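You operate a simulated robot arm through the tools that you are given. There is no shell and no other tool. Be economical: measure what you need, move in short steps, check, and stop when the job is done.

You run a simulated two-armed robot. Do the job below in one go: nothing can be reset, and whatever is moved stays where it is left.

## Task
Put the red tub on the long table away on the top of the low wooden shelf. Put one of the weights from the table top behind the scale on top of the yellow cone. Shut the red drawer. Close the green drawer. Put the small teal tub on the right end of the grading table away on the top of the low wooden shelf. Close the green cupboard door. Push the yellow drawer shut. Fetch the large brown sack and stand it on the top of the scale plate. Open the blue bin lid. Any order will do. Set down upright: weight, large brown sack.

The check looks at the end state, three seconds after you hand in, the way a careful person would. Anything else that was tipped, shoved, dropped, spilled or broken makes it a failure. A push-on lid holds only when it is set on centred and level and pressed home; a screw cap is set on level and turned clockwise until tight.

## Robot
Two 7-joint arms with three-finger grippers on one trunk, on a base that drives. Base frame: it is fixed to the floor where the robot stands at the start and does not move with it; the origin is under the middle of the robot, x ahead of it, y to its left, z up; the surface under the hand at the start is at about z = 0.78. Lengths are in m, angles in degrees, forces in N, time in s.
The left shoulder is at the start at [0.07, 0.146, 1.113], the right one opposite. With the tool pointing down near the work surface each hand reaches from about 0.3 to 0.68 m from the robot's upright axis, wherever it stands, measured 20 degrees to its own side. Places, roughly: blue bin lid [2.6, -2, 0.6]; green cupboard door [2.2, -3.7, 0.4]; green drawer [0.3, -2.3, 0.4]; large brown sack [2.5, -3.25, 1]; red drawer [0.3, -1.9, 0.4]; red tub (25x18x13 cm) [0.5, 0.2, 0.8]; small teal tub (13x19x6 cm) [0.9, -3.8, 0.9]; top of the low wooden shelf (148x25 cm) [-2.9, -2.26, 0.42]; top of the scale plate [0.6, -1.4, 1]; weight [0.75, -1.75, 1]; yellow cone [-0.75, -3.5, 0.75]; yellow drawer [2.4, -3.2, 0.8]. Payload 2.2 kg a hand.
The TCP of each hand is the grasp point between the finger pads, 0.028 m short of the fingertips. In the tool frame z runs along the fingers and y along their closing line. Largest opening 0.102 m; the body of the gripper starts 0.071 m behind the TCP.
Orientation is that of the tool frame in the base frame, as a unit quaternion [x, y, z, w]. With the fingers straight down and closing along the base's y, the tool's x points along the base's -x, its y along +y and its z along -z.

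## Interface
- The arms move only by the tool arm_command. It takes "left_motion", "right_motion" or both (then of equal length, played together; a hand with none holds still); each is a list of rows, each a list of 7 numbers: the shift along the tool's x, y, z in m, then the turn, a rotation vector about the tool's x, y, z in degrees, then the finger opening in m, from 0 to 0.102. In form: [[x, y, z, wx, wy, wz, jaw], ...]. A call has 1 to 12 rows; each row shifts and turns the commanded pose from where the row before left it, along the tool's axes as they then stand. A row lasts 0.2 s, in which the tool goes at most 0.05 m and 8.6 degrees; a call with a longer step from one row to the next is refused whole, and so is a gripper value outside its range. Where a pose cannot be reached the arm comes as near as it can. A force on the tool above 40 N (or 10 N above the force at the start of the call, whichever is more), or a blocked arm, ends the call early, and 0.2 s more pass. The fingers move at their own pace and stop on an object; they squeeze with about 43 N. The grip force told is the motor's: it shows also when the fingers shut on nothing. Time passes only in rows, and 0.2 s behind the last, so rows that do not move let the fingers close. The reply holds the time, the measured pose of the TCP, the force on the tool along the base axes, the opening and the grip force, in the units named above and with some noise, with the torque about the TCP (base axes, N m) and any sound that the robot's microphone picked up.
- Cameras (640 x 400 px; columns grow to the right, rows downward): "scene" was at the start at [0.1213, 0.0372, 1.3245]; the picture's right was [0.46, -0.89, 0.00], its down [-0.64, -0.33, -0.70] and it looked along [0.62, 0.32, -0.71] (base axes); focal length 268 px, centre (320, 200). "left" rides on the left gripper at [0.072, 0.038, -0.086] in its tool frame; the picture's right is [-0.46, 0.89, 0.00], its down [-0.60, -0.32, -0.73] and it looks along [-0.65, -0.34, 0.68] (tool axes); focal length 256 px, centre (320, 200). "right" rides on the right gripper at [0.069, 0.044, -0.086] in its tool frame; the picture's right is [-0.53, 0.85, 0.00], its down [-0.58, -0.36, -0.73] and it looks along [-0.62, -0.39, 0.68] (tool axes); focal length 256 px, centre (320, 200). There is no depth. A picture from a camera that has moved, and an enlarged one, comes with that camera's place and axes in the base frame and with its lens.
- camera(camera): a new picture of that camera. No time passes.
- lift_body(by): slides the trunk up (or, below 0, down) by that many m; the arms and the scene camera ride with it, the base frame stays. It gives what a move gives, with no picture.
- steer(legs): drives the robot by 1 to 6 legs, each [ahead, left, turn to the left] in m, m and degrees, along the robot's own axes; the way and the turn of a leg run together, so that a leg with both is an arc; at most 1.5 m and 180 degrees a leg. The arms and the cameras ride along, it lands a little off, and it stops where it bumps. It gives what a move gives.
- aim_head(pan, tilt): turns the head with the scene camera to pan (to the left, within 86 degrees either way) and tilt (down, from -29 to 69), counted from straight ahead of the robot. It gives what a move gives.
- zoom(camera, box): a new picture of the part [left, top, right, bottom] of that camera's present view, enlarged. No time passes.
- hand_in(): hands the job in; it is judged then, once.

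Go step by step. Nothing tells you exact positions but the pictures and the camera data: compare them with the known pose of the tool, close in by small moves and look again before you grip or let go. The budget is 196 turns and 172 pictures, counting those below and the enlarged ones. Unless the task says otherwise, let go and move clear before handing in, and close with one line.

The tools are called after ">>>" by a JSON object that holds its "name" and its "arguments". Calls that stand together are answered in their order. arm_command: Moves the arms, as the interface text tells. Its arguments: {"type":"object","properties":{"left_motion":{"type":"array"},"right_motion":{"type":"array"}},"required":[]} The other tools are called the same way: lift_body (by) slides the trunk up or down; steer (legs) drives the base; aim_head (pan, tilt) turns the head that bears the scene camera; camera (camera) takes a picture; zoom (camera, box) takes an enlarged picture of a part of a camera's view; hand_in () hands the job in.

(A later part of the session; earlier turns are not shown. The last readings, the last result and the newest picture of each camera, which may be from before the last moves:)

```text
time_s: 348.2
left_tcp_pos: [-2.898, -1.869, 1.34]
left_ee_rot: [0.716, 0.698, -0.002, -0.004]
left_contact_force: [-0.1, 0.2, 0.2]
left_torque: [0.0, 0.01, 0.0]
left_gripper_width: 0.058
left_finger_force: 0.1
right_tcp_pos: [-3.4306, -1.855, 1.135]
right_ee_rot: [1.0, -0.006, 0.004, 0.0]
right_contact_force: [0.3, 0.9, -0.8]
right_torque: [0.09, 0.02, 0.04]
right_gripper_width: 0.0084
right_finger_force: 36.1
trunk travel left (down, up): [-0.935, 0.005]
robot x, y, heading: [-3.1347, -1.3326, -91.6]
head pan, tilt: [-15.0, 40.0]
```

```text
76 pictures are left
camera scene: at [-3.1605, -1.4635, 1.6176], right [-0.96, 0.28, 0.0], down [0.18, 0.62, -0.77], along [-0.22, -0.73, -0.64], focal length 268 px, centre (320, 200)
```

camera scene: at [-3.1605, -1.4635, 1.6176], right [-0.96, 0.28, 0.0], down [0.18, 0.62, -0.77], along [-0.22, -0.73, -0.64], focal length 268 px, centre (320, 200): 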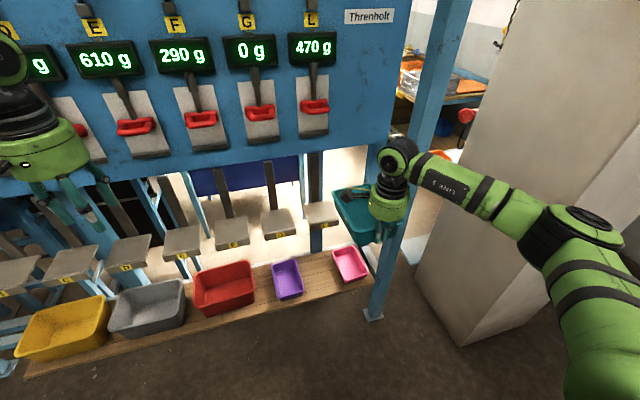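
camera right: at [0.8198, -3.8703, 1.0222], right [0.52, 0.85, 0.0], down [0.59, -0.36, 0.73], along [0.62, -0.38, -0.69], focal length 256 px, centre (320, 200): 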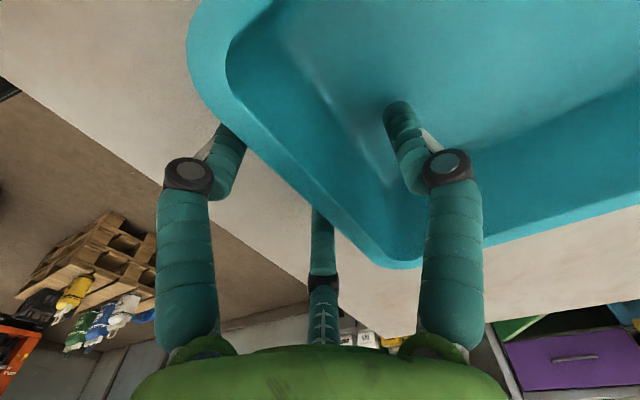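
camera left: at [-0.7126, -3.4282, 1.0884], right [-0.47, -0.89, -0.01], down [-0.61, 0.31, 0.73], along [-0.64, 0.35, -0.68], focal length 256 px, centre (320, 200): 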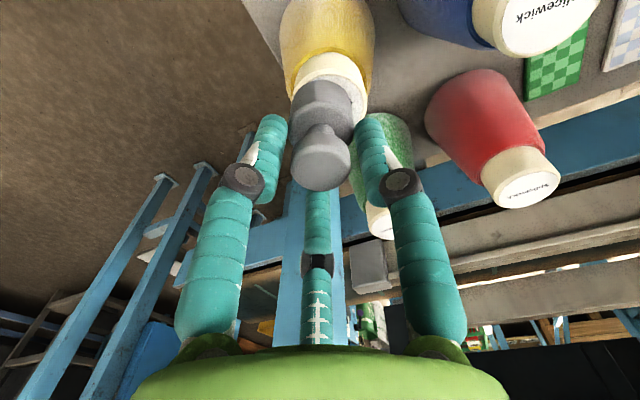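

The gap between purple and pink runs x −3.29 to −3.487, so I'll aim for −3.388. I'll tuck the left hand back, lower, and align.

>>> {"name": "arm_command", "arguments": {"left_motion": [[0.03, 0, 0, 0, 0, 0, 0.05], [0.03, 0, 0, 0, 0, 0, 0.05], [0.03, 0, 0, 0, 0, 0, 0.05], [0.03, 0, 0, 0, 0, 0, 0.05], [0.03, 0, 0, 0, 0, 0, 0.05], [0.03, 0, 0, 0, 0, 0, 0.05], [0, 0, 0, 0, 0, 0, 0.05]]}}

>>> {"name": "steer", "arguments": {"legs": [[0, 0.03, 1.5]]}}

>>> {"name": "lift_body", "arguments": {"by": -0.38}}

>>> {"name": "lift_body", "arguments": {"by": -0.19}}

>>> {"name": "camera", "arguments": {"camera": "scene"}}

```text
time_s: 349.8
left_tcp_pos: [-2.8954, -1.6899, 1.3401]
left_ee_rot: [0.716, 0.698, -0.001, -0.004]
left_contact_force: [-0.1, -0.5, 0.1]
left_torque: [0.0, -0.01, -0.01]
left_gripper_width: 0.0502
left_finger_force: 0.0
right_tcp_pos: [-3.4312, -1.8554, 1.1345]
right_ee_rot: [1.0, -0.005, 0.004, 0.0]
right_contact_force: [-0.7, 0.3, -0.4]
right_torque: [0.06, -0.01, 0.01]
right_gripper_width: 0.0081
right_finger_force: 35.6
trunk travel left (down, up): [-0.935, 0.005]
robot x, y, heading: [-3.1338, -1.3323, -91.3]
head pan, tilt: [-15.0, 40.0]
```

```text
time_s: 350.6
left_tcp_pos: [-2.8663, -1.6845, 1.3417]
left_ee_rot: [0.708, 0.707, 0.0, -0.001]
left_contact_force: [-1.7, 0.8, -0.3]
left_torque: [0.0, -0.09, 0.0]
left_gripper_width: 0.0499
left_finger_force: 0.0
right_tcp_pos: [-3.3974, -1.8626, 1.1324]
right_ee_rot: [1.0, 0.007, 0.007, 0.0]
right_contact_force: [-1.1, 1.1, -1.9]
right_torque: [0.1, -0.12, 0.01]
right_gripper_width: 0.0084
right_finger_force: 36.4
trunk travel left (down, up): [-0.935, 0.005]
robot x, y, heading: [-3.1018, -1.3327, -90.2]
head pan, tilt: [-15.0, 40.0]
```

```text
time_s: 354.3
left_tcp_pos: [-2.8568, -1.6838, 0.9603]
left_ee_rot: [0.708, 0.706, -0.001, -0.003]
left_contact_force: [0.5, 0.1, 0.3]
left_torque: [0.0, -0.01, -0.02]
left_gripper_width: 0.0499
left_finger_force: 0.2
right_tcp_pos: [-3.3898, -1.8634, 0.7539]
right_ee_rot: [1.0, 0.007, 0.002, 0.0]
right_contact_force: [0.2, -0.5, -1.0]
right_torque: [0.14, 0.04, -0.03]
right_gripper_width: 0.0085
right_finger_force: 36.2
trunk travel left (down, up): [-0.555, 0.385]
robot x, y, heading: [-3.1064, -1.3305, -89.9]
head pan, tilt: [-15.0, 40.0]
```

```text
time_s: 356.3
left_tcp_pos: [-2.8566, -1.683, 0.7708]
left_ee_rot: [0.708, 0.707, -0.002, -0.003]
left_contact_force: [-0.8, -0.3, 0.2]
left_torque: [-0.02, 0.03, 0.02]
left_gripper_width: 0.05
left_finger_force: 0.0
right_tcp_pos: [-3.3892, -1.8617, 0.5648]
right_ee_rot: [1.0, 0.007, 0.002, 0.0]
right_contact_force: [0.1, 0.2, -1.2]
right_torque: [0.08, 0.01, 0.0]
right_gripper_width: 0.0083
right_finger_force: 36.2
trunk travel left (down, up): [-0.365, 0.575]
robot x, y, heading: [-3.1048, -1.3333, -89.8]
head pan, tilt: [-15.0, 40.0]
```

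```text
75 pictures are left
camera scene: at [-3.1281, -1.4643, 1.0476], right [-0.97, 0.26, 0.0], down [0.17, 0.62, -0.77], along [-0.2, -0.74, -0.64], focal length 268 px, centre (320, 200)
```

scene: 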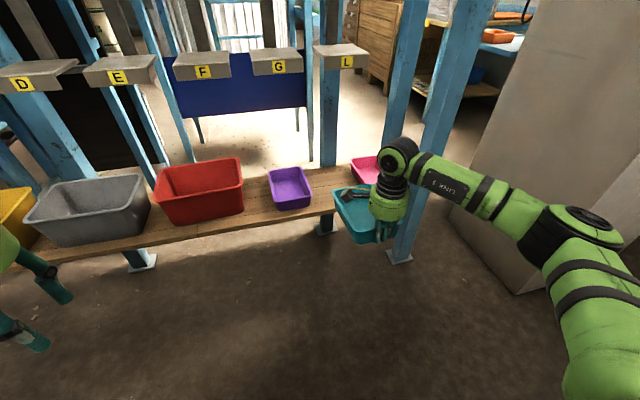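

>>> {"name": "steer", "arguments": {"legs": [[0.28, 0, 0]]}}

>>> {"name": "camera", "arguments": {"camera": "scene"}}

>>> {"name": "camera", "arguments": {"camera": "right"}}

```text
time_s: 358.3
left_tcp_pos: [-2.8572, -1.9646, 0.7697]
left_ee_rot: [0.708, 0.706, -0.002, -0.003]
left_contact_force: [-0.9, 0.0, 1.0]
left_torque: [0.03, 0.0, -0.01]
left_gripper_width: 0.0499
left_finger_force: 0.1
right_tcp_pos: [-3.3896, -2.1436, 0.5647]
right_ee_rot: [1.0, 0.006, 0.002, 0.0]
right_contact_force: [0.3, -1.0, -1.7]
right_torque: [0.08, 0.02, 0.02]
right_gripper_width: 0.0084
right_finger_force: 36.2
trunk travel left (down, up): [-0.365, 0.575]
robot x, y, heading: [-3.1051, -1.611, -89.9]
head pan, tilt: [-15.0, 40.0]
```

```text
74 pictures are left
camera scene: at [-3.1283, -1.7445, 1.0475], right [-0.97, 0.26, 0.0], down [0.17, 0.62, -0.77], along [-0.2, -0.74, -0.64], focal length 268 px, centre (320, 200)
```

scene: 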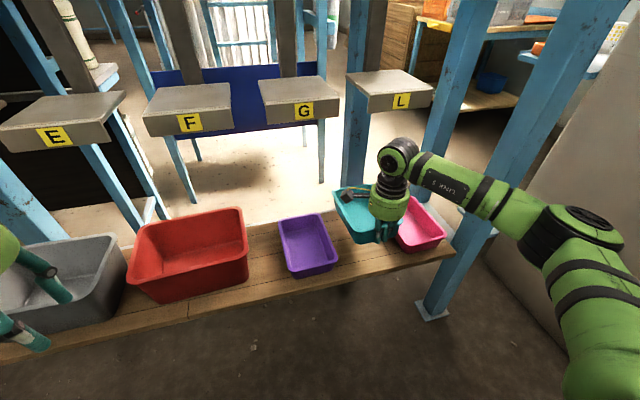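

```text
73 pictures are left
camera right: at [-3.3205, -2.1851, 0.6519], right [-0.52, -0.85, 0.0], down [-0.59, 0.36, 0.73], along [-0.62, 0.38, -0.69], focal length 256 px, centre (320, 200)
```

right: 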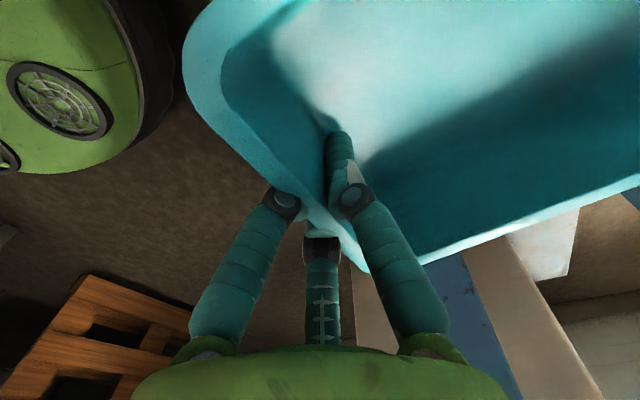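

The clearances look good at about 3–4 cm each side. I'll nudge in 2 cm and lower.

>>> {"name": "steer", "arguments": {"legs": [[0.022, 0, 0]]}}

>>> {"name": "lift_body", "arguments": {"by": -0.065}}

>>> {"name": "camera", "arguments": {"camera": "scene"}}

```text
time_s: 359.1
left_tcp_pos: [-2.8562, -1.9853, 0.7701]
left_ee_rot: [0.708, 0.706, -0.002, -0.003]
left_contact_force: [0.6, -0.6, -0.4]
left_torque: [-0.01, 0.02, -0.01]
left_gripper_width: 0.0498
left_finger_force: 0.2
right_tcp_pos: [-3.3879, -2.1635, 0.5644]
right_ee_rot: [1.0, 0.007, 0.003, -0.001]
right_contact_force: [-0.4, -0.6, -0.9]
right_torque: [0.09, 0.02, -0.04]
right_gripper_width: 0.008
right_finger_force: 35.8
trunk travel left (down, up): [-0.365, 0.575]
robot x, y, heading: [-3.1079, -1.6324, -90.0]
head pan, tilt: [-15.0, 40.0]
```

```text
time_s: 360.1
left_tcp_pos: [-2.8581, -1.9858, 0.7045]
left_ee_rot: [0.708, 0.706, -0.003, -0.003]
left_contact_force: [-0.6, 0.6, 0.5]
left_torque: [0.01, 0.04, -0.01]
left_gripper_width: 0.0503
left_finger_force: 0.0
right_tcp_pos: [-3.3903, -2.1639, 0.4996]
right_ee_rot: [1.0, 0.006, 0.001, 0.0]
right_contact_force: [0.0, -0.1, -0.9]
right_torque: [0.06, 0.01, -0.01]
right_gripper_width: 0.0085
right_finger_force: 36.6
trunk travel left (down, up): [-0.3, 0.64]
robot x, y, heading: [-3.1065, -1.6361, -89.9]
head pan, tilt: [-15.0, 40.0]
```

```text
72 pictures are left
camera scene: at [-3.1283, -1.7655, 0.9826], right [-0.97, 0.26, 0.0], down [0.17, 0.62, -0.77], along [-0.2, -0.74, -0.64], focal length 268 px, centre (320, 200)
```

scene: 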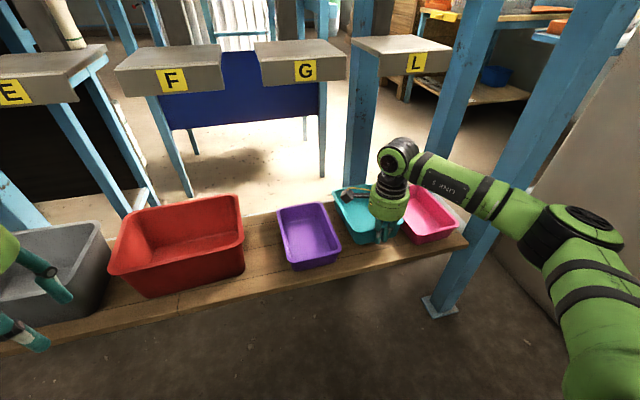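

>>> {"name": "arm_command", "arguments": {"right_motion": [[0, 0, 0.006, 0, 0, 0, 0], [0, 0, 0.006, 0, 0, 0, 0], [0, 0, 0.004, 0, 0, 0, 0], [0, 0, 0.004, 0, 0, 0, 0], [0, 0, 0, 0, 0, 0, 0]]}}

>>> {"name": "camera", "arguments": {"camera": "scene"}}

```text
time_s: 361.3
left_tcp_pos: [-2.8563, -1.9848, 0.7055]
left_ee_rot: [0.709, 0.706, -0.002, -0.002]
left_contact_force: [-0.4, 0.0, -0.4]
left_torque: [0.0, 0.01, -0.02]
left_gripper_width: 0.0496
left_finger_force: 0.1
right_tcp_pos: [-3.3898, -2.1645, 0.4786]
right_ee_rot: [1.0, 0.006, 0.002, 0.0]
right_contact_force: [-0.1, -1.0, -1.2]
right_torque: [0.11, -0.02, 0.02]
right_gripper_width: 0.0081
right_finger_force: 36.3
trunk travel left (down, up): [-0.3, 0.64]
robot x, y, heading: [-3.1089, -1.6295, -90.1]
head pan, tilt: [-15.0, 40.0]
```

```text
71 pictures are left
camera scene: at [-3.1283, -1.7658, 0.9826], right [-0.97, 0.26, 0.0], down [0.17, 0.62, -0.77], along [-0.2, -0.74, -0.64], focal length 268 px, centre (320, 200)
```

scene: 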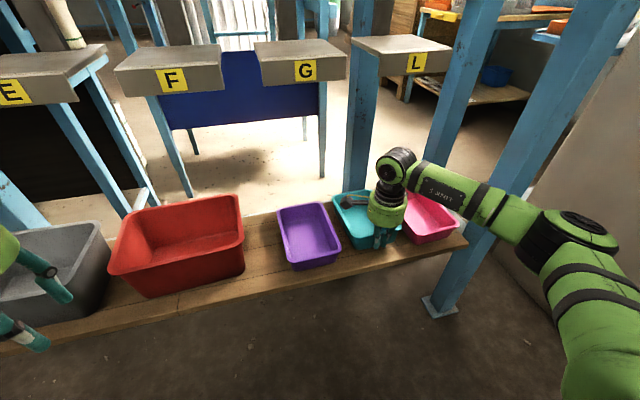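

>>> {"name": "arm_command", "arguments": {"right_motion": [[0, 0, 0.003, 0, 0, 0, 0], [0, 0, 0.003, 0, 0, 0, 0], [0, 0, 0.003, 0, 0, 0, 0], [0, 0, 0, 0, 0, 0, 0]]}}

```text
time_s: 362.3
left_tcp_pos: [-2.8568, -1.9843, 0.7041]
left_ee_rot: [0.708, 0.707, -0.002, -0.004]
left_contact_force: [0.9, -0.2, 0.1]
left_torque: [0.04, 0.0, 0.02]
left_gripper_width: 0.0498
left_finger_force: 0.0
right_tcp_pos: [-3.3903, -2.1633, 0.4706]
right_ee_rot: [1.0, 0.007, 0.002, 0.001]
right_contact_force: [-0.2, 0.0, 0.9]
right_torque: [-0.01, -0.05, 0.03]
right_gripper_width: 0.0086
right_finger_force: 36.6
trunk travel left (down, up): [-0.3, 0.64]
robot x, y, heading: [-3.1048, -1.6352, -89.9]
head pan, tilt: [-15.0, 40.0]
```

It's just touching: the load is off the hand. I'll release, rise and back off.

>>> {"name": "arm_command", "arguments": {"right_motion": [[0, 0, 0.001, 0, 0, 0, 0.02], [0, 0, 0, 0, 0, 0, 0.04], [0, 0, 0, 0, 0, 0, 0.06], [0, 0, -0.03, 0, 0, 0, 0.06], [0, 0, -0.04, 0, 0, 0, 0.06], [0, 0, -0.03, 0, 0, 0, 0.06], [0, 0, 0, 0, 0, 0, 0.06]]}}

>>> {"name": "steer", "arguments": {"legs": [[-0.3, 0, 0]]}}

>>> {"name": "camera", "arguments": {"camera": "scene"}}

```text
time_s: 363.9
left_tcp_pos: [-2.8568, -1.9856, 0.7044]
left_ee_rot: [0.709, 0.706, -0.002, -0.003]
left_contact_force: [-0.7, -0.5, 0.7]
left_torque: [0.01, 0.02, 0.02]
left_gripper_width: 0.0499
left_finger_force: 0.0
right_tcp_pos: [-3.3913, -2.1637, 0.5694]
right_ee_rot: [1.0, 0.006, 0.002, -0.001]
right_contact_force: [-0.3, -0.2, 0.5]
right_torque: [-0.01, -0.01, -0.02]
right_gripper_width: 0.0603
right_finger_force: 0.1
trunk travel left (down, up): [-0.3, 0.64]
robot x, y, heading: [-3.1054, -1.6315, -90.0]
head pan, tilt: [-15.0, 40.0]
```

```text
time_s: 366.0
left_tcp_pos: [-2.8572, -1.6859, 0.7054]
left_ee_rot: [0.708, 0.706, -0.002, -0.003]
left_contact_force: [0.4, 0.5, -0.2]
left_torque: [0.0, -0.01, -0.01]
left_gripper_width: 0.0501
left_finger_force: 0.0
right_tcp_pos: [-3.3906, -1.862, 0.5711]
right_ee_rot: [1.0, 0.006, 0.002, 0.0]
right_contact_force: [0.1, 0.3, 0.2]
right_torque: [0.0, 0.02, 0.03]
right_gripper_width: 0.06
right_finger_force: 0.1
trunk travel left (down, up): [-0.3, 0.64]
robot x, y, heading: [-3.1027, -1.3308, -90.2]
head pan, tilt: [-15.0, 40.0]
```

```text
70 pictures are left
camera scene: at [-3.128, -1.4639, 0.9827], right [-0.97, 0.26, 0.0], down [0.17, 0.62, -0.77], along [-0.2, -0.74, -0.64], focal length 268 px, centre (320, 200)
```

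scene: 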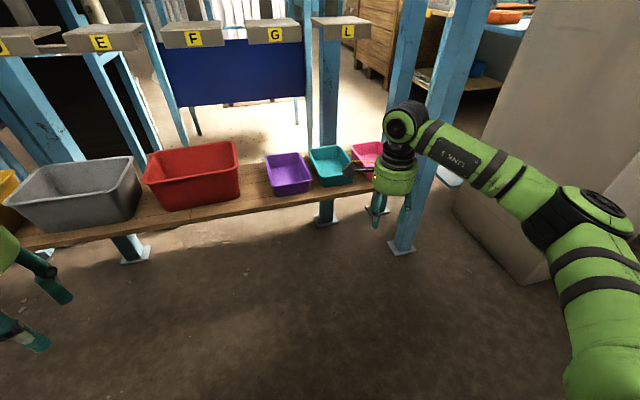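

The teal tub is in place. Next is the +x side: I'll restore the right hand's orientation, raise the trunk and go back through the gap and along the corridor.

>>> {"name": "arm_command", "arguments": {"right_motion": [[0, 0, 0, 0, 0, -8.2, 0.05], [0, 0, 0, 0, 0, -8.2, 0.05], [0, 0, 0, 0, 0, -8.2, 0.05], [0, 0, 0, 0, 0, -8.2, 0.05], [0, 0, 0, 0, 0, -8.2, 0.05], [0, 0, 0, 0, 0, -8.2, 0.05], [0, 0, 0, 0, 0, -8.2, 0.05], [0, 0, 0, 0, 0, -8.2, 0.05], [0, 0, 0, 0, 0, -8.2, 0.05], [0, 0, 0, 0, 0, -8.2, 0.05], [0, 0, 0, 0, 0, -8.0, 0.05], [0, 0, 0, 0, 0, 0, 0.05]]}}

>>> {"name": "lift_body", "arguments": {"by": 0.4}}

>>> {"name": "lift_body", "arguments": {"by": 0.235}}

>>> {"name": "arm_command", "arguments": {"left_motion": [[0, 0, 0, 0, 0, 0, 0.05], [0, 0, 0, 0, 0, 0, 0.05], [0, 0, 0, 0, 0, 0, 0.05], [0, 0, 0, 0, 0, 0, 0.05], [0, 0, 0, 0, 0, 0, 0.05], [0, 0, 0, 0, 0, 0, 0.05]], "right_motion": [[0.03, 0.015, -0.03, 0, 0, 0, 0.05], [0.03, 0.015, -0.03, 0, 0, 0, 0.05], [0.03, 0.015, -0.03, 0, 0, 0, 0.05], [0.03, 0.015, -0.03, 0, 0, 0, 0.05], [0.03, 0.015, -0.03, 0, 0, 0, 0.05], [0, 0, 0, 0, 0, 0, 0.05]]}}

>>> {"name": "steer", "arguments": {"legs": [[0, 0, 90], [1.4, 0, 0], [0.37, 0, 0], [0, 0.91, 0]]}}

```text
time_s: 368.6
left_tcp_pos: [-2.858, -1.6843, 0.7043]
left_ee_rot: [0.709, 0.705, -0.002, -0.003]
left_contact_force: [0.5, -0.3, 0.4]
left_torque: [0.03, -0.01, 0.02]
left_gripper_width: 0.05
left_finger_force: 0.2
right_tcp_pos: [-3.3905, -1.8624, 0.57]
right_ee_rot: [0.703, 0.711, 0.002, 0.002]
right_contact_force: [-0.2, 1.2, -0.4]
right_torque: [0.02, 0.03, -0.01]
right_gripper_width: 0.0499
right_finger_force: 0.1
trunk travel left (down, up): [-0.3, 0.64]
robot x, y, heading: [-3.1072, -1.3314, -90.4]
head pan, tilt: [-15.0, 40.0]
```

```text
time_s: 372.4
left_tcp_pos: [-2.8574, -1.684, 1.1051]
left_ee_rot: [0.709, 0.705, -0.002, -0.003]
left_contact_force: [-0.7, -0.4, -0.9]
left_torque: [0.0, -0.01, 0.02]
left_gripper_width: 0.0499
left_finger_force: 0.0
right_tcp_pos: [-3.3901, -1.8614, 0.9704]
right_ee_rot: [0.703, 0.711, 0.002, 0.002]
right_contact_force: [0.5, 1.0, -0.1]
right_torque: [0.0, 0.01, -0.01]
right_gripper_width: 0.05
right_finger_force: 0.0
trunk travel left (down, up): [-0.7, 0.24]
robot x, y, heading: [-3.1074, -1.335, -90.4]
head pan, tilt: [-15.0, 40.0]
```

```text
time_s: 374.9
left_tcp_pos: [-2.857, -1.6845, 1.3386]
left_ee_rot: [0.709, 0.705, -0.002, -0.003]
left_contact_force: [0.3, -0.6, -0.6]
left_torque: [0.02, -0.01, -0.01]
left_gripper_width: 0.0501
left_finger_force: 0.1
right_tcp_pos: [-3.3909, -1.8619, 1.2051]
right_ee_rot: [0.703, 0.711, 0.002, 0.002]
right_contact_force: [0.6, -0.5, 0.6]
right_torque: [-0.01, -0.03, 0.01]
right_gripper_width: 0.05
right_finger_force: 0.0
trunk travel left (down, up): [-0.935, 0.005]
robot x, y, heading: [-3.1034, -1.3323, -90.1]
head pan, tilt: [-15.0, 40.0]
```

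```text
time_s: 376.3
left_tcp_pos: [-2.8571, -1.6852, 1.3406]
left_ee_rot: [0.709, 0.706, -0.002, -0.003]
left_contact_force: [-0.5, 1.0, 0.0]
left_torque: [0.02, -0.01, 0.02]
left_gripper_width: 0.05
left_finger_force: 0.1
right_tcp_pos: [-3.3182, -1.7125, 1.3555]
right_ee_rot: [0.704, 0.71, 0.002, 0.002]
right_contact_force: [-0.1, -0.1, -0.5]
right_torque: [0.01, -0.01, 0.02]
right_gripper_width: 0.0501
right_finger_force: 0.0
trunk travel left (down, up): [-0.935, 0.005]
robot x, y, heading: [-3.1035, -1.3317, -90.2]
head pan, tilt: [-15.0, 40.0]
```

```text
time_s: 393.5
left_tcp_pos: [-0.9931, -0.1527, 1.3405]
left_ee_rot: [-0.002, 1.0, -0.003, -0.001]
left_contact_force: [-0.4, -0.2, -0.5]
left_torque: [0.0, 0.03, -0.03]
left_gripper_width: 0.0499
left_finger_force: 0.1
right_tcp_pos: [-0.961, -0.6129, 1.3555]
right_ee_rot: [-0.01, 1.0, 0.004, 0.0]
right_contact_force: [0.6, 0.2, 0.5]
right_torque: [0.02, 0.02, 0.01]
right_gripper_width: 0.0502
right_finger_force: 0.0
trunk travel left (down, up): [-0.935, 0.005]
robot x, y, heading: [-1.3434, -0.4041, 0.1]
head pan, tilt: [-15.0, 40.0]
```

>>> {"name": "steer", "arguments": {"legs": [[1.42, -0.02, 0], [0.3, -0.1, 0], [0.42, -0.1, 0]]}}

>>> {"name": "aim_head", "arguments": {"pan": -30, "tilt": 22}}

>>> {"name": "camera", "arguments": {"camera": "scene"}}

```text
time_s: 404.4
left_tcp_pos: [1.1259, -0.3354, 1.3413]
left_ee_rot: [-0.009, 1.0, -0.004, 0.0]
left_contact_force: [0.1, 0.0, -0.6]
left_torque: [0.01, -0.04, 0.03]
left_gripper_width: 0.0499
left_finger_force: 0.0
right_tcp_pos: [1.1656, -0.7961, 1.3565]
right_ee_rot: [-0.017, 1.0, 0.003, 0.0]
right_contact_force: [-0.7, -0.5, 0.8]
right_torque: [-0.01, -0.03, -0.02]
right_gripper_width: 0.0499
right_finger_force: 0.1
trunk travel left (down, up): [-0.935, 0.005]
robot x, y, heading: [0.7848, -0.5939, 1.0]
head pan, tilt: [-15.0, 40.0]
```

```text
time_s: 405.2
left_tcp_pos: [1.1289, -0.3361, 1.3392]
left_ee_rot: [-0.01, 1.0, -0.002, -0.001]
left_contact_force: [0.5, -0.8, 0.9]
left_torque: [0.01, 0.01, 0.01]
left_gripper_width: 0.05
left_finger_force: 0.1
right_tcp_pos: [1.1669, -0.797, 1.3554]
right_ee_rot: [-0.017, 1.0, 0.003, 0.0]
right_contact_force: [-0.5, 0.2, -0.2]
right_torque: [0.03, -0.01, 0.01]
right_gripper_width: 0.0499
right_finger_force: 0.1
trunk travel left (down, up): [-0.935, 0.005]
robot x, y, heading: [0.7852, -0.5949, 1.1]
head pan, tilt: [-30.0, 22.0]
```

```text
69 pictures are left
camera scene: at [0.914, -0.6357, 1.6456], right [-0.48, -0.88, 0.0], down [-0.33, 0.18, -0.93], along [0.81, -0.45, -0.38], focal length 268 px, centre (320, 200)
```

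scene: 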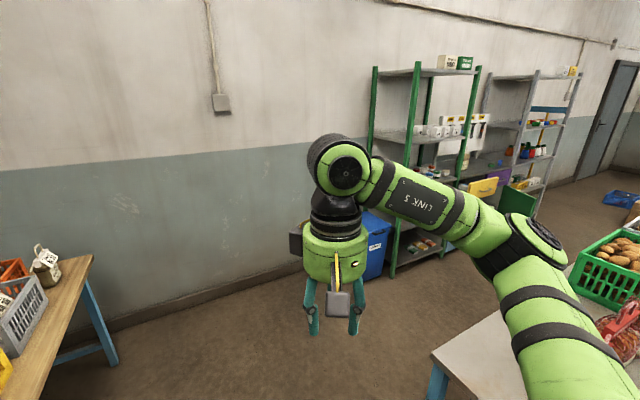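

>>> {"name": "steer", "arguments": {"legs": [[0.95, -0.05, -1], [0, 0, -70]]}}

>>> {"name": "aim_head", "arguments": {"pan": 10, "tilt": 30}}

>>> {"name": "camera", "arguments": {"camera": "scene"}}

```text
time_s: 413.3
left_tcp_pos: [2.0949, -0.8777, 1.3404]
left_ee_rot: [0.574, 0.819, -0.002, -0.002]
left_contact_force: [0.5, -1.7, -0.5]
left_torque: [-0.04, -0.02, -0.02]
left_gripper_width: 0.0501
left_finger_force: 0.0
right_tcp_pos: [1.6726, -1.0614, 1.3562]
right_ee_rot: [0.568, 0.823, 0.002, 0.001]
right_contact_force: [1.0, 0.0, 0.5]
right_torque: [0.01, -0.03, -0.02]
right_gripper_width: 0.0502
right_finger_force: 0.0
trunk travel left (down, up): [-0.935, 0.005]
robot x, y, heading: [1.7437, -0.6374, -69.9]
head pan, tilt: [-30.0, 22.0]
```

```text
time_s: 414.3
left_tcp_pos: [2.0944, -0.8767, 1.3404]
left_ee_rot: [0.574, 0.819, -0.002, -0.002]
left_contact_force: [-0.3, 0.1, 0.1]
left_torque: [-0.02, 0.01, 0.02]
left_gripper_width: 0.05
left_finger_force: 0.0
right_tcp_pos: [1.6704, -1.0613, 1.3546]
right_ee_rot: [0.568, 0.823, 0.002, 0.001]
right_contact_force: [-0.4, -0.2, 0.1]
right_torque: [0.01, 0.01, 0.0]
right_gripper_width: 0.0501
right_finger_force: 0.1
trunk travel left (down, up): [-0.935, 0.005]
robot x, y, heading: [1.739, -0.629, -69.7]
head pan, tilt: [10.0, 30.0]
```

```text
68 pictures are left
camera scene: at [1.8022, -0.7576, 1.633], right [-0.87, -0.5, 0.0], down [-0.25, 0.43, -0.87], along [0.43, -0.75, -0.5], focal length 268 px, centre (320, 200)
```

scene: 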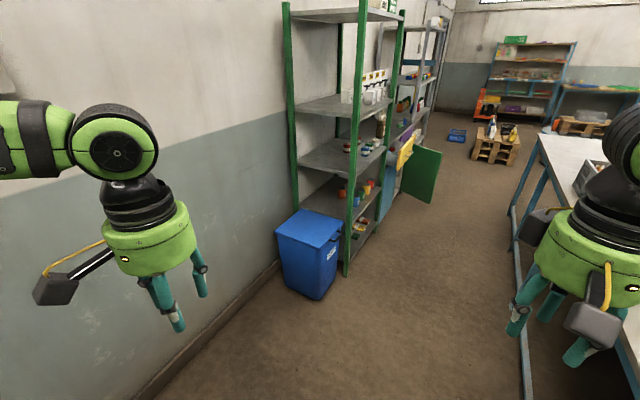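

>>> {"name": "zoom", "arguments": {"camera": "scene", "box": [250, 190, 370, 310]}}

```text
3.33 times, centred on (310, 250) of scene
camera zoom: at [1.8022, -0.7576, 1.633], right [-0.87, -0.5, 0.0], down [-0.25, 0.43, -0.87], along [0.43, -0.75, -0.5], focal length 894 px, centre (353, 33)
```

zoom: 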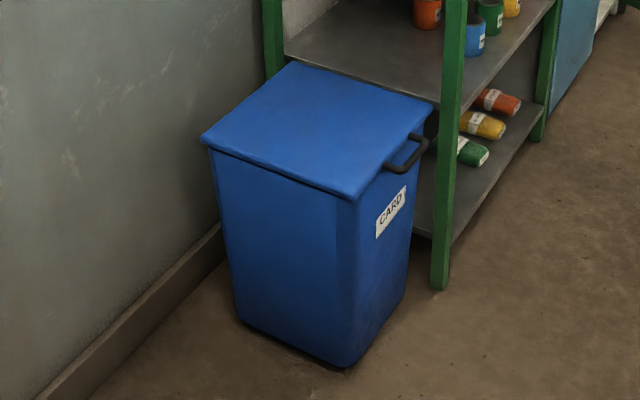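

The bin lid has a black bar handle on its −x front edge at about (2.39, −2.02), with the hinge at the wall side. I'll approach diagonally (heading −45°) so the left hand can grip the bar and swing it over.

>>> {"name": "steer", "arguments": {"legs": [[0, 0, 25], [0.787, -0.37, 0]]}}

>>> {"name": "aim_head", "arguments": {"pan": -5, "tilt": 55}}

>>> {"name": "camera", "arguments": {"camera": "scene"}}

```text
time_s: 420.2
left_tcp_pos: [2.4579, -1.525, 1.3403]
left_ee_rot: [0.387, 0.922, -0.003, -0.001]
left_contact_force: [0.2, 0.2, -0.6]
left_torque: [-0.02, 0.01, 0.0]
left_gripper_width: 0.0498
left_finger_force: 0.0
right_tcp_pos: [2.1494, -1.8698, 1.357]
right_ee_rot: [0.379, 0.925, 0.002, 0.002]
right_contact_force: [-1.9, -0.1, 0.0]
right_torque: [-0.01, 0.02, -0.01]
right_gripper_width: 0.0499
right_finger_force: 0.0
trunk travel left (down, up): [-0.935, 0.005]
robot x, y, heading: [2.0313, -1.4483, -45.3]
head pan, tilt: [10.0, 30.0]
```

```text
time_s: 421.1
left_tcp_pos: [2.4569, -1.5269, 1.3404]
left_ee_rot: [0.386, 0.922, -0.002, -0.002]
left_contact_force: [-0.4, 0.1, -0.2]
left_torque: [0.03, 0.01, 0.02]
left_gripper_width: 0.05
left_finger_force: 0.1
right_tcp_pos: [2.1503, -1.8705, 1.3553]
right_ee_rot: [0.378, 0.926, 0.002, 0.001]
right_contact_force: [-0.1, 0.2, -0.6]
right_torque: [-0.01, -0.02, -0.01]
right_gripper_width: 0.05
right_finger_force: 0.0
trunk travel left (down, up): [-0.935, 0.005]
robot x, y, heading: [2.0281, -1.45, -45.3]
head pan, tilt: [-5.0, 55.0]
```

```text
66 pictures are left
camera scene: at [2.1152, -1.5426, 1.5969], right [-0.77, -0.64, 0.0], down [-0.52, 0.63, -0.57], along [0.37, -0.44, -0.82], focal length 268 px, centre (320, 200)
```

scene: 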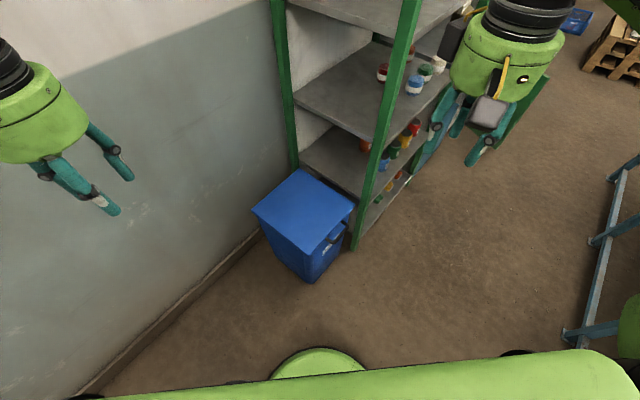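

>>> {"name": "zoom", "arguments": {"camera": "scene", "box": [230, 150, 390, 290]}}

```text
2.86 times, centred on (310, 220) of scene
camera zoom: at [2.1152, -1.5426, 1.5969], right [-0.77, -0.64, 0.0], down [-0.52, 0.63, -0.57], along [0.37, -0.44, -0.82], focal length 767 px, centre (349, 143)
```

zoom: 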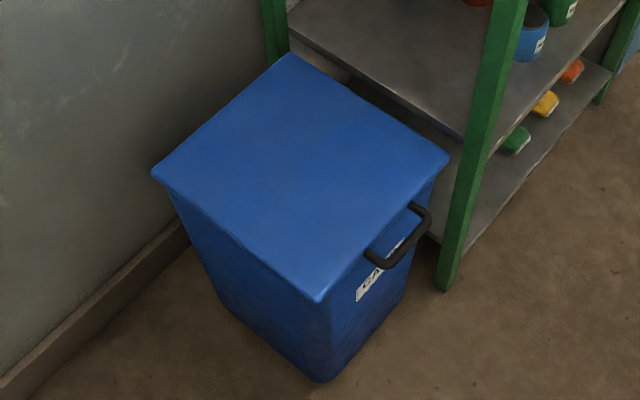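

Lid: x 2.43–2.76, y −1.84 to −2.155, z about 0.6, with the bar handle at x 2.393, y −1.95 to −2.065, z about 0.585. I'll stand at (2.33, −1.55) heading −40° and use the right hand, rotated so its fingers close along x.

>>> {"name": "steer", "arguments": {"legs": [[0.282, 0.143, 0], [0, 0, 5]]}}

>>> {"name": "arm_command", "arguments": {"right_motion": [[0, 0, 0, 0, 0, 8.3, 0.035], [0, 0, 0, 0, 0, 8.3, 0.035], [0, 0, 0, 0, 0, 8.3, 0.035], [0, 0, 0, 0, 0, 8.3, 0.035], [0, 0, 0, 0, 0, 8.3, 0.035], [0, 0, 0, 0, 0, 8.3, 0.035], [0, 0, 0, 0, 0, 0, 0.035]]}}

>>> {"name": "lift_body", "arguments": {"by": -0.4}}

>>> {"name": "aim_head", "arguments": {"pan": -25, "tilt": 50}}

>>> {"name": "camera", "arguments": {"camera": "scene"}}

```text
time_s: 423.7
left_tcp_pos: [2.7596, -1.5921, 1.3409]
left_ee_rot: [0.348, 0.938, -0.001, -0.002]
left_contact_force: [-0.2, 0.4, -0.2]
left_torque: [-0.01, -0.01, 0.0]
left_gripper_width: 0.05
left_finger_force: 0.1
right_tcp_pos: [2.4824, -1.9605, 1.3555]
right_ee_rot: [0.34, 0.94, 0.004, 0.001]
right_contact_force: [-0.2, 0.1, 0.9]
right_torque: [0.03, -0.02, -0.01]
right_gripper_width: 0.0502
right_finger_force: 0.0
trunk travel left (down, up): [-0.935, 0.005]
robot x, y, heading: [2.3347, -1.5513, -40.5]
head pan, tilt: [-5.0, 55.0]
```

```text
time_s: 425.3
left_tcp_pos: [2.7632, -1.5892, 1.3412]
left_ee_rot: [0.347, 0.938, -0.003, -0.003]
left_contact_force: [0.0, -0.6, 0.3]
left_torque: [-0.01, -0.03, 0.02]
left_gripper_width: 0.0501
left_finger_force: 0.1
right_tcp_pos: [2.4836, -1.9585, 1.3564]
right_ee_rot: [0.705, 0.709, 0.002, 0.0]
right_contact_force: [0.7, -0.6, 1.0]
right_torque: [0.03, 0.0, -0.04]
right_gripper_width: 0.0347
right_finger_force: 0.1
trunk travel left (down, up): [-0.935, 0.005]
robot x, y, heading: [2.3329, -1.5496, -40.5]
head pan, tilt: [-5.0, 55.0]
```

```text
time_s: 429.1
left_tcp_pos: [2.7624, -1.5895, 0.9397]
left_ee_rot: [0.347, 0.938, -0.003, -0.002]
left_contact_force: [0.0, 0.7, -0.2]
left_torque: [-0.03, -0.01, 0.01]
left_gripper_width: 0.05
left_finger_force: 0.1
right_tcp_pos: [2.4842, -1.9578, 0.9563]
right_ee_rot: [0.704, 0.71, 0.004, 0.0]
right_contact_force: [0.7, -0.2, 0.4]
right_torque: [-0.01, -0.01, -0.01]
right_gripper_width: 0.0351
right_finger_force: 0.0
trunk travel left (down, up): [-0.535, 0.405]
robot x, y, heading: [2.3347, -1.553, -40.6]
head pan, tilt: [-5.0, 55.0]
```

```text
time_s: 430.0
left_tcp_pos: [2.7621, -1.5887, 0.942]
left_ee_rot: [0.348, 0.937, -0.003, -0.002]
left_contact_force: [-0.4, -0.4, 0.2]
left_torque: [0.01, 0.04, -0.01]
left_gripper_width: 0.0498
left_finger_force: 0.0
right_tcp_pos: [2.4838, -1.9584, 0.9561]
right_ee_rot: [0.704, 0.71, 0.003, 0.0]
right_contact_force: [1.2, 0.2, 0.0]
right_torque: [0.0, 0.02, 0.0]
right_gripper_width: 0.0351
right_finger_force: 0.1
trunk travel left (down, up): [-0.535, 0.405]
robot x, y, heading: [2.3321, -1.553, -40.6]
head pan, tilt: [-25.0, 50.0]
```

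```text
64 pictures are left
camera scene: at [2.4026, -1.6528, 1.2034], right [-0.91, -0.42, 0.0], down [-0.32, 0.7, -0.64], along [0.27, -0.58, -0.77], focal length 268 px, centre (320, 200)
```

scene: 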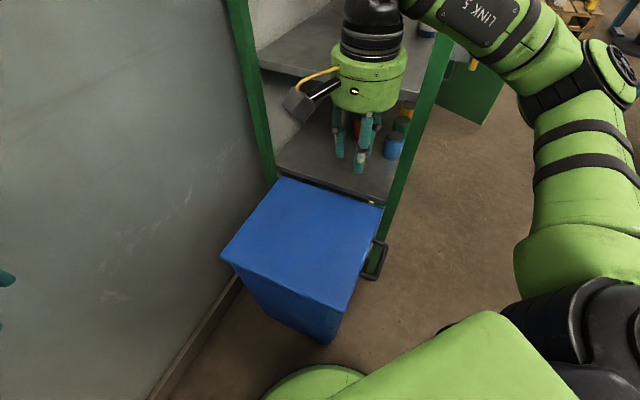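

>>> {"name": "arm_command", "arguments": {"right_motion": [[-0.0094, -0.0182, 0.035, 0, 0, 0, 0.035], [-0.0094, -0.0182, 0.035, 0, 0, 0, 0.035], [-0.0094, -0.0182, 0.035, 0, 0, 0, 0.035], [-0.0094, -0.0182, 0.035, 0, 0, 0, 0.035], [-0.0094, -0.0182, 0.035, 0, 0, 0, 0.035], [0, 0, 0, 0, 0, 0, 0.035]]}}

>>> {"name": "camera", "arguments": {"camera": "right"}}

>>> {"name": "camera", "arguments": {"camera": "scene"}}

```text
time_s: 431.4
left_tcp_pos: [2.7621, -1.589, 0.9406]
left_ee_rot: [0.347, 0.938, -0.003, -0.002]
left_contact_force: [1.4, -0.2, 0.6]
left_torque: [0.0, 0.05, 0.02]
left_gripper_width: 0.0499
left_finger_force: 0.0
right_tcp_pos: [2.3935, -2.0055, 0.7782]
right_ee_rot: [0.703, 0.711, 0.002, 0.0]
right_contact_force: [0.5, 0.7, -0.3]
right_torque: [0.0, 0.01, 0.01]
right_gripper_width: 0.0351
right_finger_force: 0.0
trunk travel left (down, up): [-0.535, 0.405]
robot x, y, heading: [2.3321, -1.5493, -40.7]
head pan, tilt: [-25.0, 50.0]
```

```text
63 pictures are left
camera right: at [2.4372, -1.9364, 0.8668], right [0.85, -0.53, 0.0], down [-0.36, -0.58, 0.73], along [-0.38, -0.62, -0.69], focal length 256 px, centre (320, 200)
```

right: 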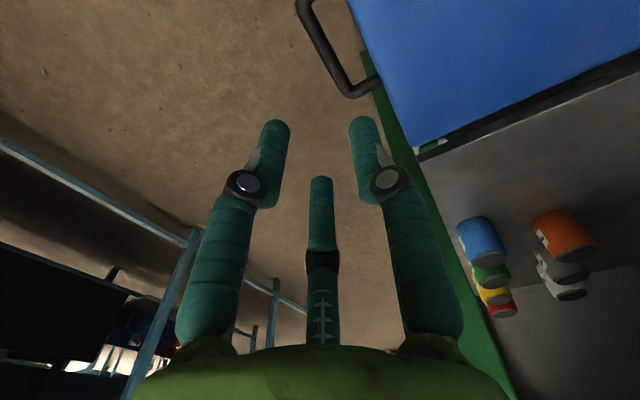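

```text
62 pictures are left
camera scene: at [2.403, -1.6527, 1.2034], right [-0.91, -0.41, 0.0], down [-0.32, 0.7, -0.64], along [0.27, -0.58, -0.77], focal length 268 px, centre (320, 200)
```

scene: 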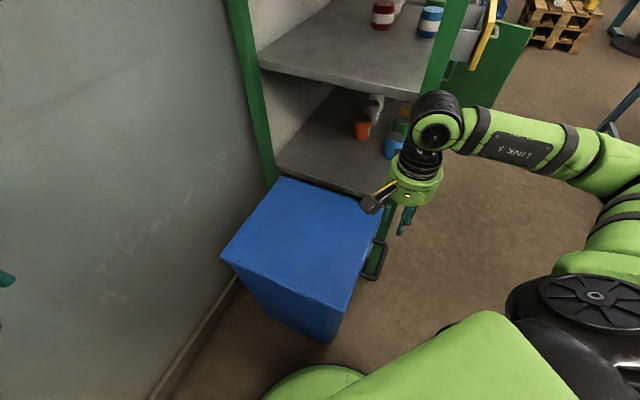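

The bar is at x about 2.400, y about −2.005. I'll adjust and descend to just above it, then check.

>>> {"name": "arm_command", "arguments": {"right_motion": [[0, 0.006, 0.03, 0, 0, 0, 0.035], [0, 0, 0.04, 0, 0, 0, 0.035], [0, 0, 0.04, 0, 0, 0, 0.035], [0, 0, 0.02, 0, 0, 0, 0.035], [0, 0, 0, 0, 0, 0, 0.035]]}}

>>> {"name": "camera", "arguments": {"camera": "right"}}

```text
time_s: 432.6
left_tcp_pos: [2.7621, -1.5906, 0.939]
left_ee_rot: [0.346, 0.938, -0.003, -0.002]
left_contact_force: [0.8, -0.1, -0.6]
left_torque: [-0.03, 0.04, -0.03]
left_gripper_width: 0.0499
left_finger_force: 0.0
right_tcp_pos: [2.4011, -2.0058, 0.6505]
right_ee_rot: [0.704, 0.71, 0.003, 0.0]
right_contact_force: [0.5, 0.3, -0.2]
right_torque: [0.04, -0.01, 0.02]
right_gripper_width: 0.0348
right_finger_force: 0.1
trunk travel left (down, up): [-0.535, 0.405]
robot x, y, heading: [2.3371, -1.5503, -40.3]
head pan, tilt: [-25.0, 50.0]
```

```text
61 pictures are left
camera right: at [2.4439, -1.9357, 0.7367], right [0.85, -0.53, 0.0], down [-0.36, -0.58, 0.73], along [-0.38, -0.62, -0.69], focal length 256 px, centre (320, 200)
```

right: 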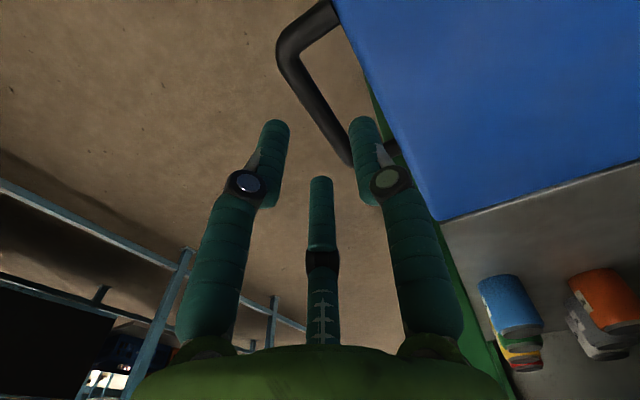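

The axis lands right on the bar. I'll lower onto it and grip.

>>> {"name": "arm_command", "arguments": {"right_motion": [[0, 0, 0.02, 0, 0, 0, 0.035], [0, 0, 0.02, 0, 0, 0, 0.035], [0, 0, 0.02, 0, 0, 0, 0.035], [0, 0, 0, 0, 0, 0, 0.035]]}}

>>> {"name": "camera", "arguments": {"camera": "right"}}

```text
time_s: 433.6
left_tcp_pos: [2.7613, -1.5903, 0.9405]
left_ee_rot: [0.346, 0.938, -0.002, -0.003]
left_contact_force: [-0.4, 0.6, 0.5]
left_torque: [0.0, 0.01, 0.04]
left_gripper_width: 0.0499
left_finger_force: 0.2
right_tcp_pos: [2.3999, -2.0057, 0.5892]
right_ee_rot: [0.704, 0.71, 0.003, 0.0]
right_contact_force: [0.0, -0.2, 0.0]
right_torque: [-0.04, 0.0, -0.01]
right_gripper_width: 0.0352
right_finger_force: 0.1
trunk travel left (down, up): [-0.535, 0.405]
robot x, y, heading: [2.3317, -1.5488, -40.5]
head pan, tilt: [-25.0, 50.0]
```

```text
60 pictures are left
camera right: at [2.4437, -1.9355, 0.6771], right [0.85, -0.53, 0.0], down [-0.36, -0.58, 0.73], along [-0.38, -0.62, -0.69], focal length 256 px, centre (320, 200)
```

right: 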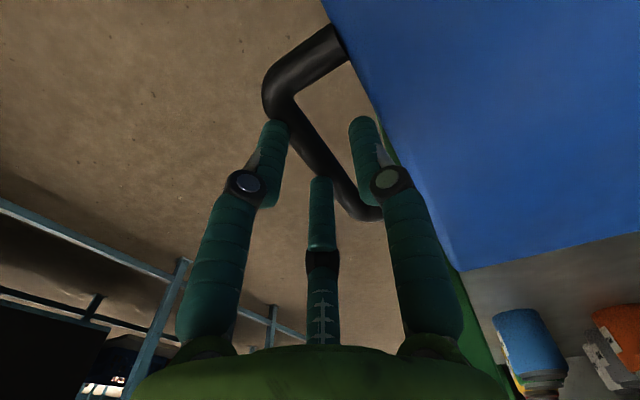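

>>> {"name": "arm_command", "arguments": {"right_motion": [[0, 0, 0.004, 0, 0, 0, 0.02], [0, 0, 0, 0, 0, 0, 0.0], [0, 0, 0, 0, 0, 0, 0.0]]}}

>>> {"name": "camera", "arguments": {"camera": "right"}}

```text
time_s: 434.4
left_tcp_pos: [2.7622, -1.5889, 0.9418]
left_ee_rot: [0.349, 0.937, -0.003, -0.001]
left_contact_force: [0.5, -1.3, 0.5]
left_torque: [0.02, 0.01, -0.03]
left_gripper_width: 0.05
left_finger_force: 0.0
right_tcp_pos: [2.4, -2.0043, 0.587]
right_ee_rot: [0.704, 0.71, 0.002, 0.001]
right_contact_force: [-5.5, -0.3, 14.8]
right_torque: [-0.05, 0.21, -0.03]
right_gripper_width: 0.0021
right_finger_force: 31.4
trunk travel left (down, up): [-0.535, 0.405]
robot x, y, heading: [2.3351, -1.5479, -40.4]
head pan, tilt: [-25.0, 50.0]
```

```text
59 pictures are left
camera right: at [2.443, -1.9353, 0.6743], right [0.85, -0.53, 0.0], down [-0.36, -0.58, 0.73], along [-0.38, -0.62, -0.68], focal length 256 px, centre (320, 200)
```

right: 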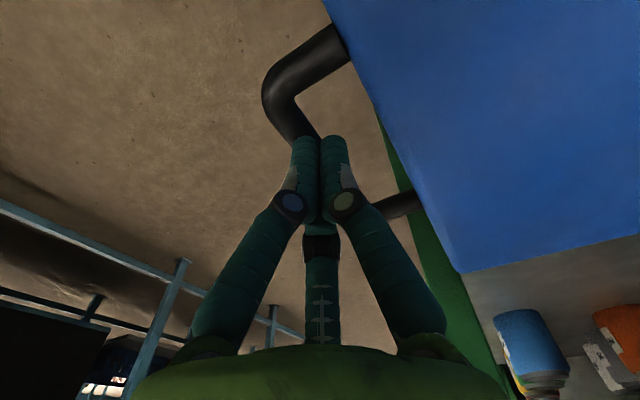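

The fingers closed above the bar, so it's lower, at z about 0.55. I'll reopen, go down 3 cm and grip again.

>>> {"name": "arm_command", "arguments": {"right_motion": [[0, 0, -0.006, 0, 0, 0, 0.035], [0, 0, 0, 0, 0, 0, 0.036], [0, 0, 0, 0, 0, 0, 0.036], [0, 0, 0.02, 0, 0, 0, 0.036], [0, 0, 0.02, 0, 0, 0, 0.036], [0, 0, 0, 0, 0, 0, 0.036], [0, 0, 0, 0, 0, 0, 0.015], [0, 0, 0, 0, 0, 0, 0.0], [0, 0, 0, 0, 0, 0, 0.0]]}}

>>> {"name": "camera", "arguments": {"camera": "right"}}

```text
time_s: 435.3
left_tcp_pos: [2.7606, -1.5886, 0.9402]
left_ee_rot: [0.347, 0.938, -0.003, -0.001]
left_contact_force: [0.4, -0.2, -0.1]
left_torque: [0.02, 0.05, 0.0]
left_gripper_width: 0.0501
left_finger_force: 0.0
right_tcp_pos: [2.4008, -2.006, 0.5883]
right_ee_rot: [0.705, 0.709, 0.002, 0.001]
right_contact_force: [-5.7, 5.3, 21.1]
right_torque: [0.0, 0.35, -0.14]
right_gripper_width: 0.0373
right_finger_force: 0.4
trunk travel left (down, up): [-0.535, 0.405]
robot x, y, heading: [2.3337, -1.5515, -40.6]
head pan, tilt: [-25.0, 50.0]
stopped in row 4 (right hand): the force on the tool passed its limit at 61 N (the readings are from after the stop); the commanded pose is now the measured one
```

```text
58 pictures are left
camera right: at [2.4441, -1.9362, 0.6762], right [0.85, -0.53, 0.0], down [-0.36, -0.58, 0.73], along [-0.38, -0.62, -0.68], focal length 256 px, centre (320, 200)
```

right: 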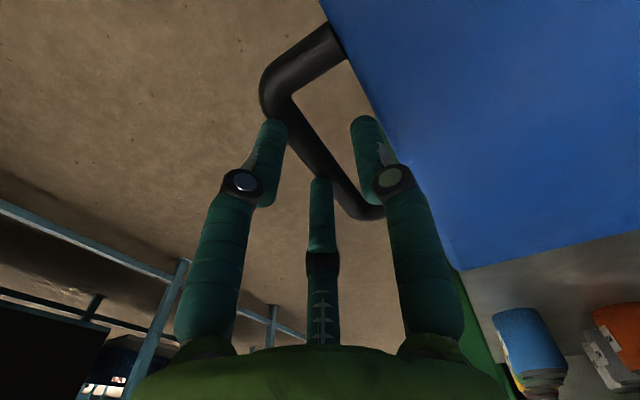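

The inner finger seems to be catching the lid's lip. I'll shift 5 mm away from the bin, narrow the opening and try going down again.

>>> {"name": "arm_command", "arguments": {"right_motion": [[0, 0, -0.01, 0, 0, 0, 0.03], [0, -0.006, 0, 0, 0, 0, 0.029], [0, 0, 0, 0, 0, 0, 0.029], [0, 0, 0.01, 0, 0, 0, 0.029], [0, 0, 0.01, 0, 0, 0, 0.029], [0, 0, 0.01, 0, 0, 0, 0.029], [0, 0, 0.01, 0, 0, 0, 0.029], [0, 0, 0, 0, 0, 0, 0.029]]}}

>>> {"name": "camera", "arguments": {"camera": "right"}}

```text
time_s: 436.5
left_tcp_pos: [2.7592, -1.5883, 0.941]
left_ee_rot: [0.349, 0.937, -0.004, -0.002]
left_contact_force: [0.1, -0.5, 1.2]
left_torque: [0.03, -0.02, -0.01]
left_gripper_width: 0.0498
left_finger_force: 0.0
right_tcp_pos: [2.3957, -2.0076, 0.588]
right_ee_rot: [0.705, 0.709, 0.001, 0.004]
right_contact_force: [-7.3, 4.9, 29.8]
right_torque: [0.53, 0.26, 0.05]
right_gripper_width: 0.0321
right_finger_force: 2.4
trunk travel left (down, up): [-0.535, 0.405]
robot x, y, heading: [2.3355, -1.5534, -40.5]
head pan, tilt: [-25.0, 50.0]
stopped in row 5 (right hand): the force on the tool passed its limit at 47 N (the readings are from after the stop); the commanded pose is now the measured one
```

```text
57 pictures are left
camera right: at [2.4382, -1.9379, 0.6753], right [0.85, -0.53, 0.01], down [-0.37, -0.58, 0.73], along [-0.38, -0.62, -0.68], focal length 256 px, centre (320, 200)
```

right: 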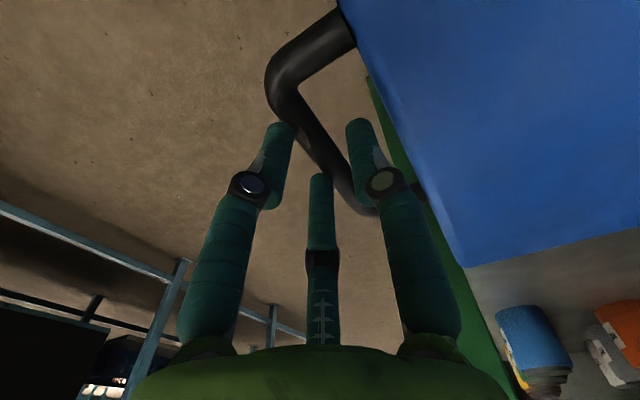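

The image shows the bar is nearer the two outer fingers. I'll shift 6 mm further out, open a bit wider and descend again.

>>> {"name": "arm_command", "arguments": {"right_motion": [[0, 0, -0.01, 0, 0, 0, 0.036], [0, -0.007, 0, 0, 0, 0, 0.038], [0, 0, 0, 0, 0, 0, 0.038], [0, 0, 0.01, 0, 0, 0, 0.038], [0, 0, 0.01, 0, 0, 0, 0.038], [0, 0, 0.01, 0, 0, 0, 0.038], [0, 0, 0.01, 0, 0, 0, 0.038], [0, 0, 0, 0, 0, 0, 0.038]]}}

>>> {"name": "camera", "arguments": {"camera": "right"}}

```text
time_s: 438.3
left_tcp_pos: [2.7618, -1.5911, 0.9393]
left_ee_rot: [0.347, 0.938, -0.003, -0.003]
left_contact_force: [0.2, -0.4, 0.0]
left_torque: [0.01, 0.01, -0.03]
left_gripper_width: 0.0502
left_finger_force: 0.0
right_tcp_pos: [2.3889, -2.0099, 0.5556]
right_ee_rot: [0.705, 0.709, 0.001, 0.004]
right_contact_force: [-0.3, -0.2, 0.3]
right_torque: [0.01, -0.01, 0.01]
right_gripper_width: 0.0381
right_finger_force: 0.1
trunk travel left (down, up): [-0.535, 0.405]
robot x, y, heading: [2.3334, -1.5523, -40.4]
head pan, tilt: [-25.0, 50.0]
```

```text
56 pictures are left
camera right: at [2.432, -1.9397, 0.6417], right [0.85, -0.53, 0.01], down [-0.37, -0.58, 0.73], along [-0.38, -0.62, -0.68], focal length 256 px, centre (320, 200)
```

right: 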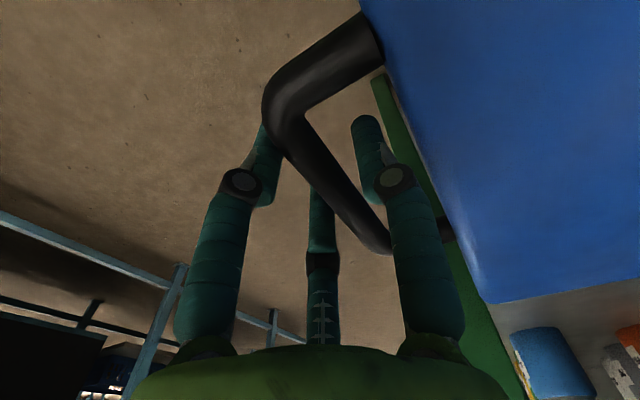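

Now the bar sits between the fingers with no contact force. I'll close.

>>> {"name": "arm_command", "arguments": {"right_motion": [[0, 0, 0, 0, 0, 0, 0.02], [0, 0, 0, 0, 0, 0, 0.0], [0, 0, 0, 0, 0, 0, 0.0], [0, 0, 0, 0, 0, 0, 0.0]]}}

```text
time_s: 439.3
left_tcp_pos: [2.7612, -1.5903, 0.9409]
left_ee_rot: [0.347, 0.938, -0.003, -0.002]
left_contact_force: [0.1, 0.8, -0.3]
left_torque: [0.0, 0.01, 0.01]
left_gripper_width: 0.0499
left_finger_force: 0.1
right_tcp_pos: [2.3892, -2.0088, 0.5541]
right_ee_rot: [0.706, 0.709, 0.001, 0.003]
right_contact_force: [-2.0, -0.9, -1.4]
right_torque: [-0.17, 0.05, -0.37]
right_gripper_width: 0.0239
right_finger_force: 45.1
trunk travel left (down, up): [-0.535, 0.405]
robot x, y, heading: [2.3314, -1.55, -40.6]
head pan, tilt: [-25.0, 50.0]
```

The bar is gripped. I'll swing the lid up along its arc about the hinge at (2.76, 0.58), first to about 45°.

>>> {"name": "arm_command", "arguments": {"right_motion": [[0, -0.0016, -0.0423, 0, 0, 0, 0], [0, 0.0032, -0.0421, 0, 0, 0, 0], [0, 0.0079, -0.0416, 0, 0, 0, 0], [0, 0.0127, -0.0403, 0, 0, 0, 0], [0, 0.0171, -0.0387, 0, 0, 0, 0], [0, 0.0213, -0.0365, 0, 0, 0, 0], [0, 0.0254, -0.0339, 0, 0, 0, 0], [0, 0, 0, 0, 0, 0, 0]]}}

>>> {"name": "camera", "arguments": {"camera": "scene"}}

```text
time_s: 440.1
left_tcp_pos: [2.7632, -1.5912, 0.9387]
left_ee_rot: [0.347, 0.938, -0.002, -0.002]
left_contact_force: [-0.8, -0.3, -0.3]
left_torque: [0.03, -0.03, 0.01]
left_gripper_width: 0.0499
left_finger_force: 0.0
right_tcp_pos: [2.4109, -2.0101, 0.6825]
right_ee_rot: [0.704, 0.71, 0.014, 0.017]
right_contact_force: [18.4, -2.7, -7.5]
right_torque: [-0.63, 0.08, -0.63]
right_gripper_width: 0.0237
right_finger_force: 44.4
trunk travel left (down, up): [-0.535, 0.405]
robot x, y, heading: [2.3363, -1.552, -40.2]
head pan, tilt: [-25.0, 50.0]
stopped in row 4 (right hand): the force on the tool passed its limit at 42 N (the readings are from after the stop); the commanded pose is now the measured one
```

```text
55 pictures are left
camera scene: at [2.4039, -1.6544, 1.2032], right [-0.91, -0.42, 0.0], down [-0.32, 0.7, -0.64], along [0.27, -0.58, -0.77], focal length 268 px, centre (320, 200)
```

scene: 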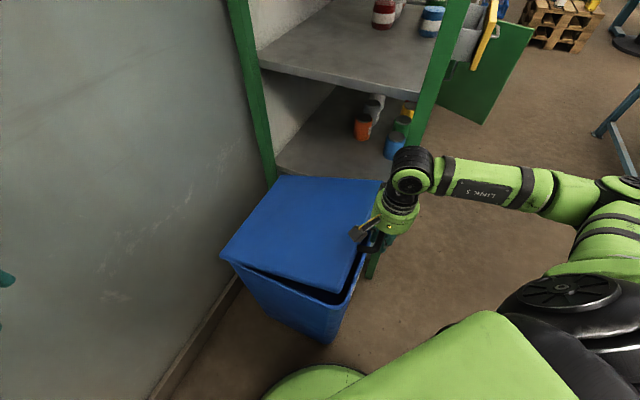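

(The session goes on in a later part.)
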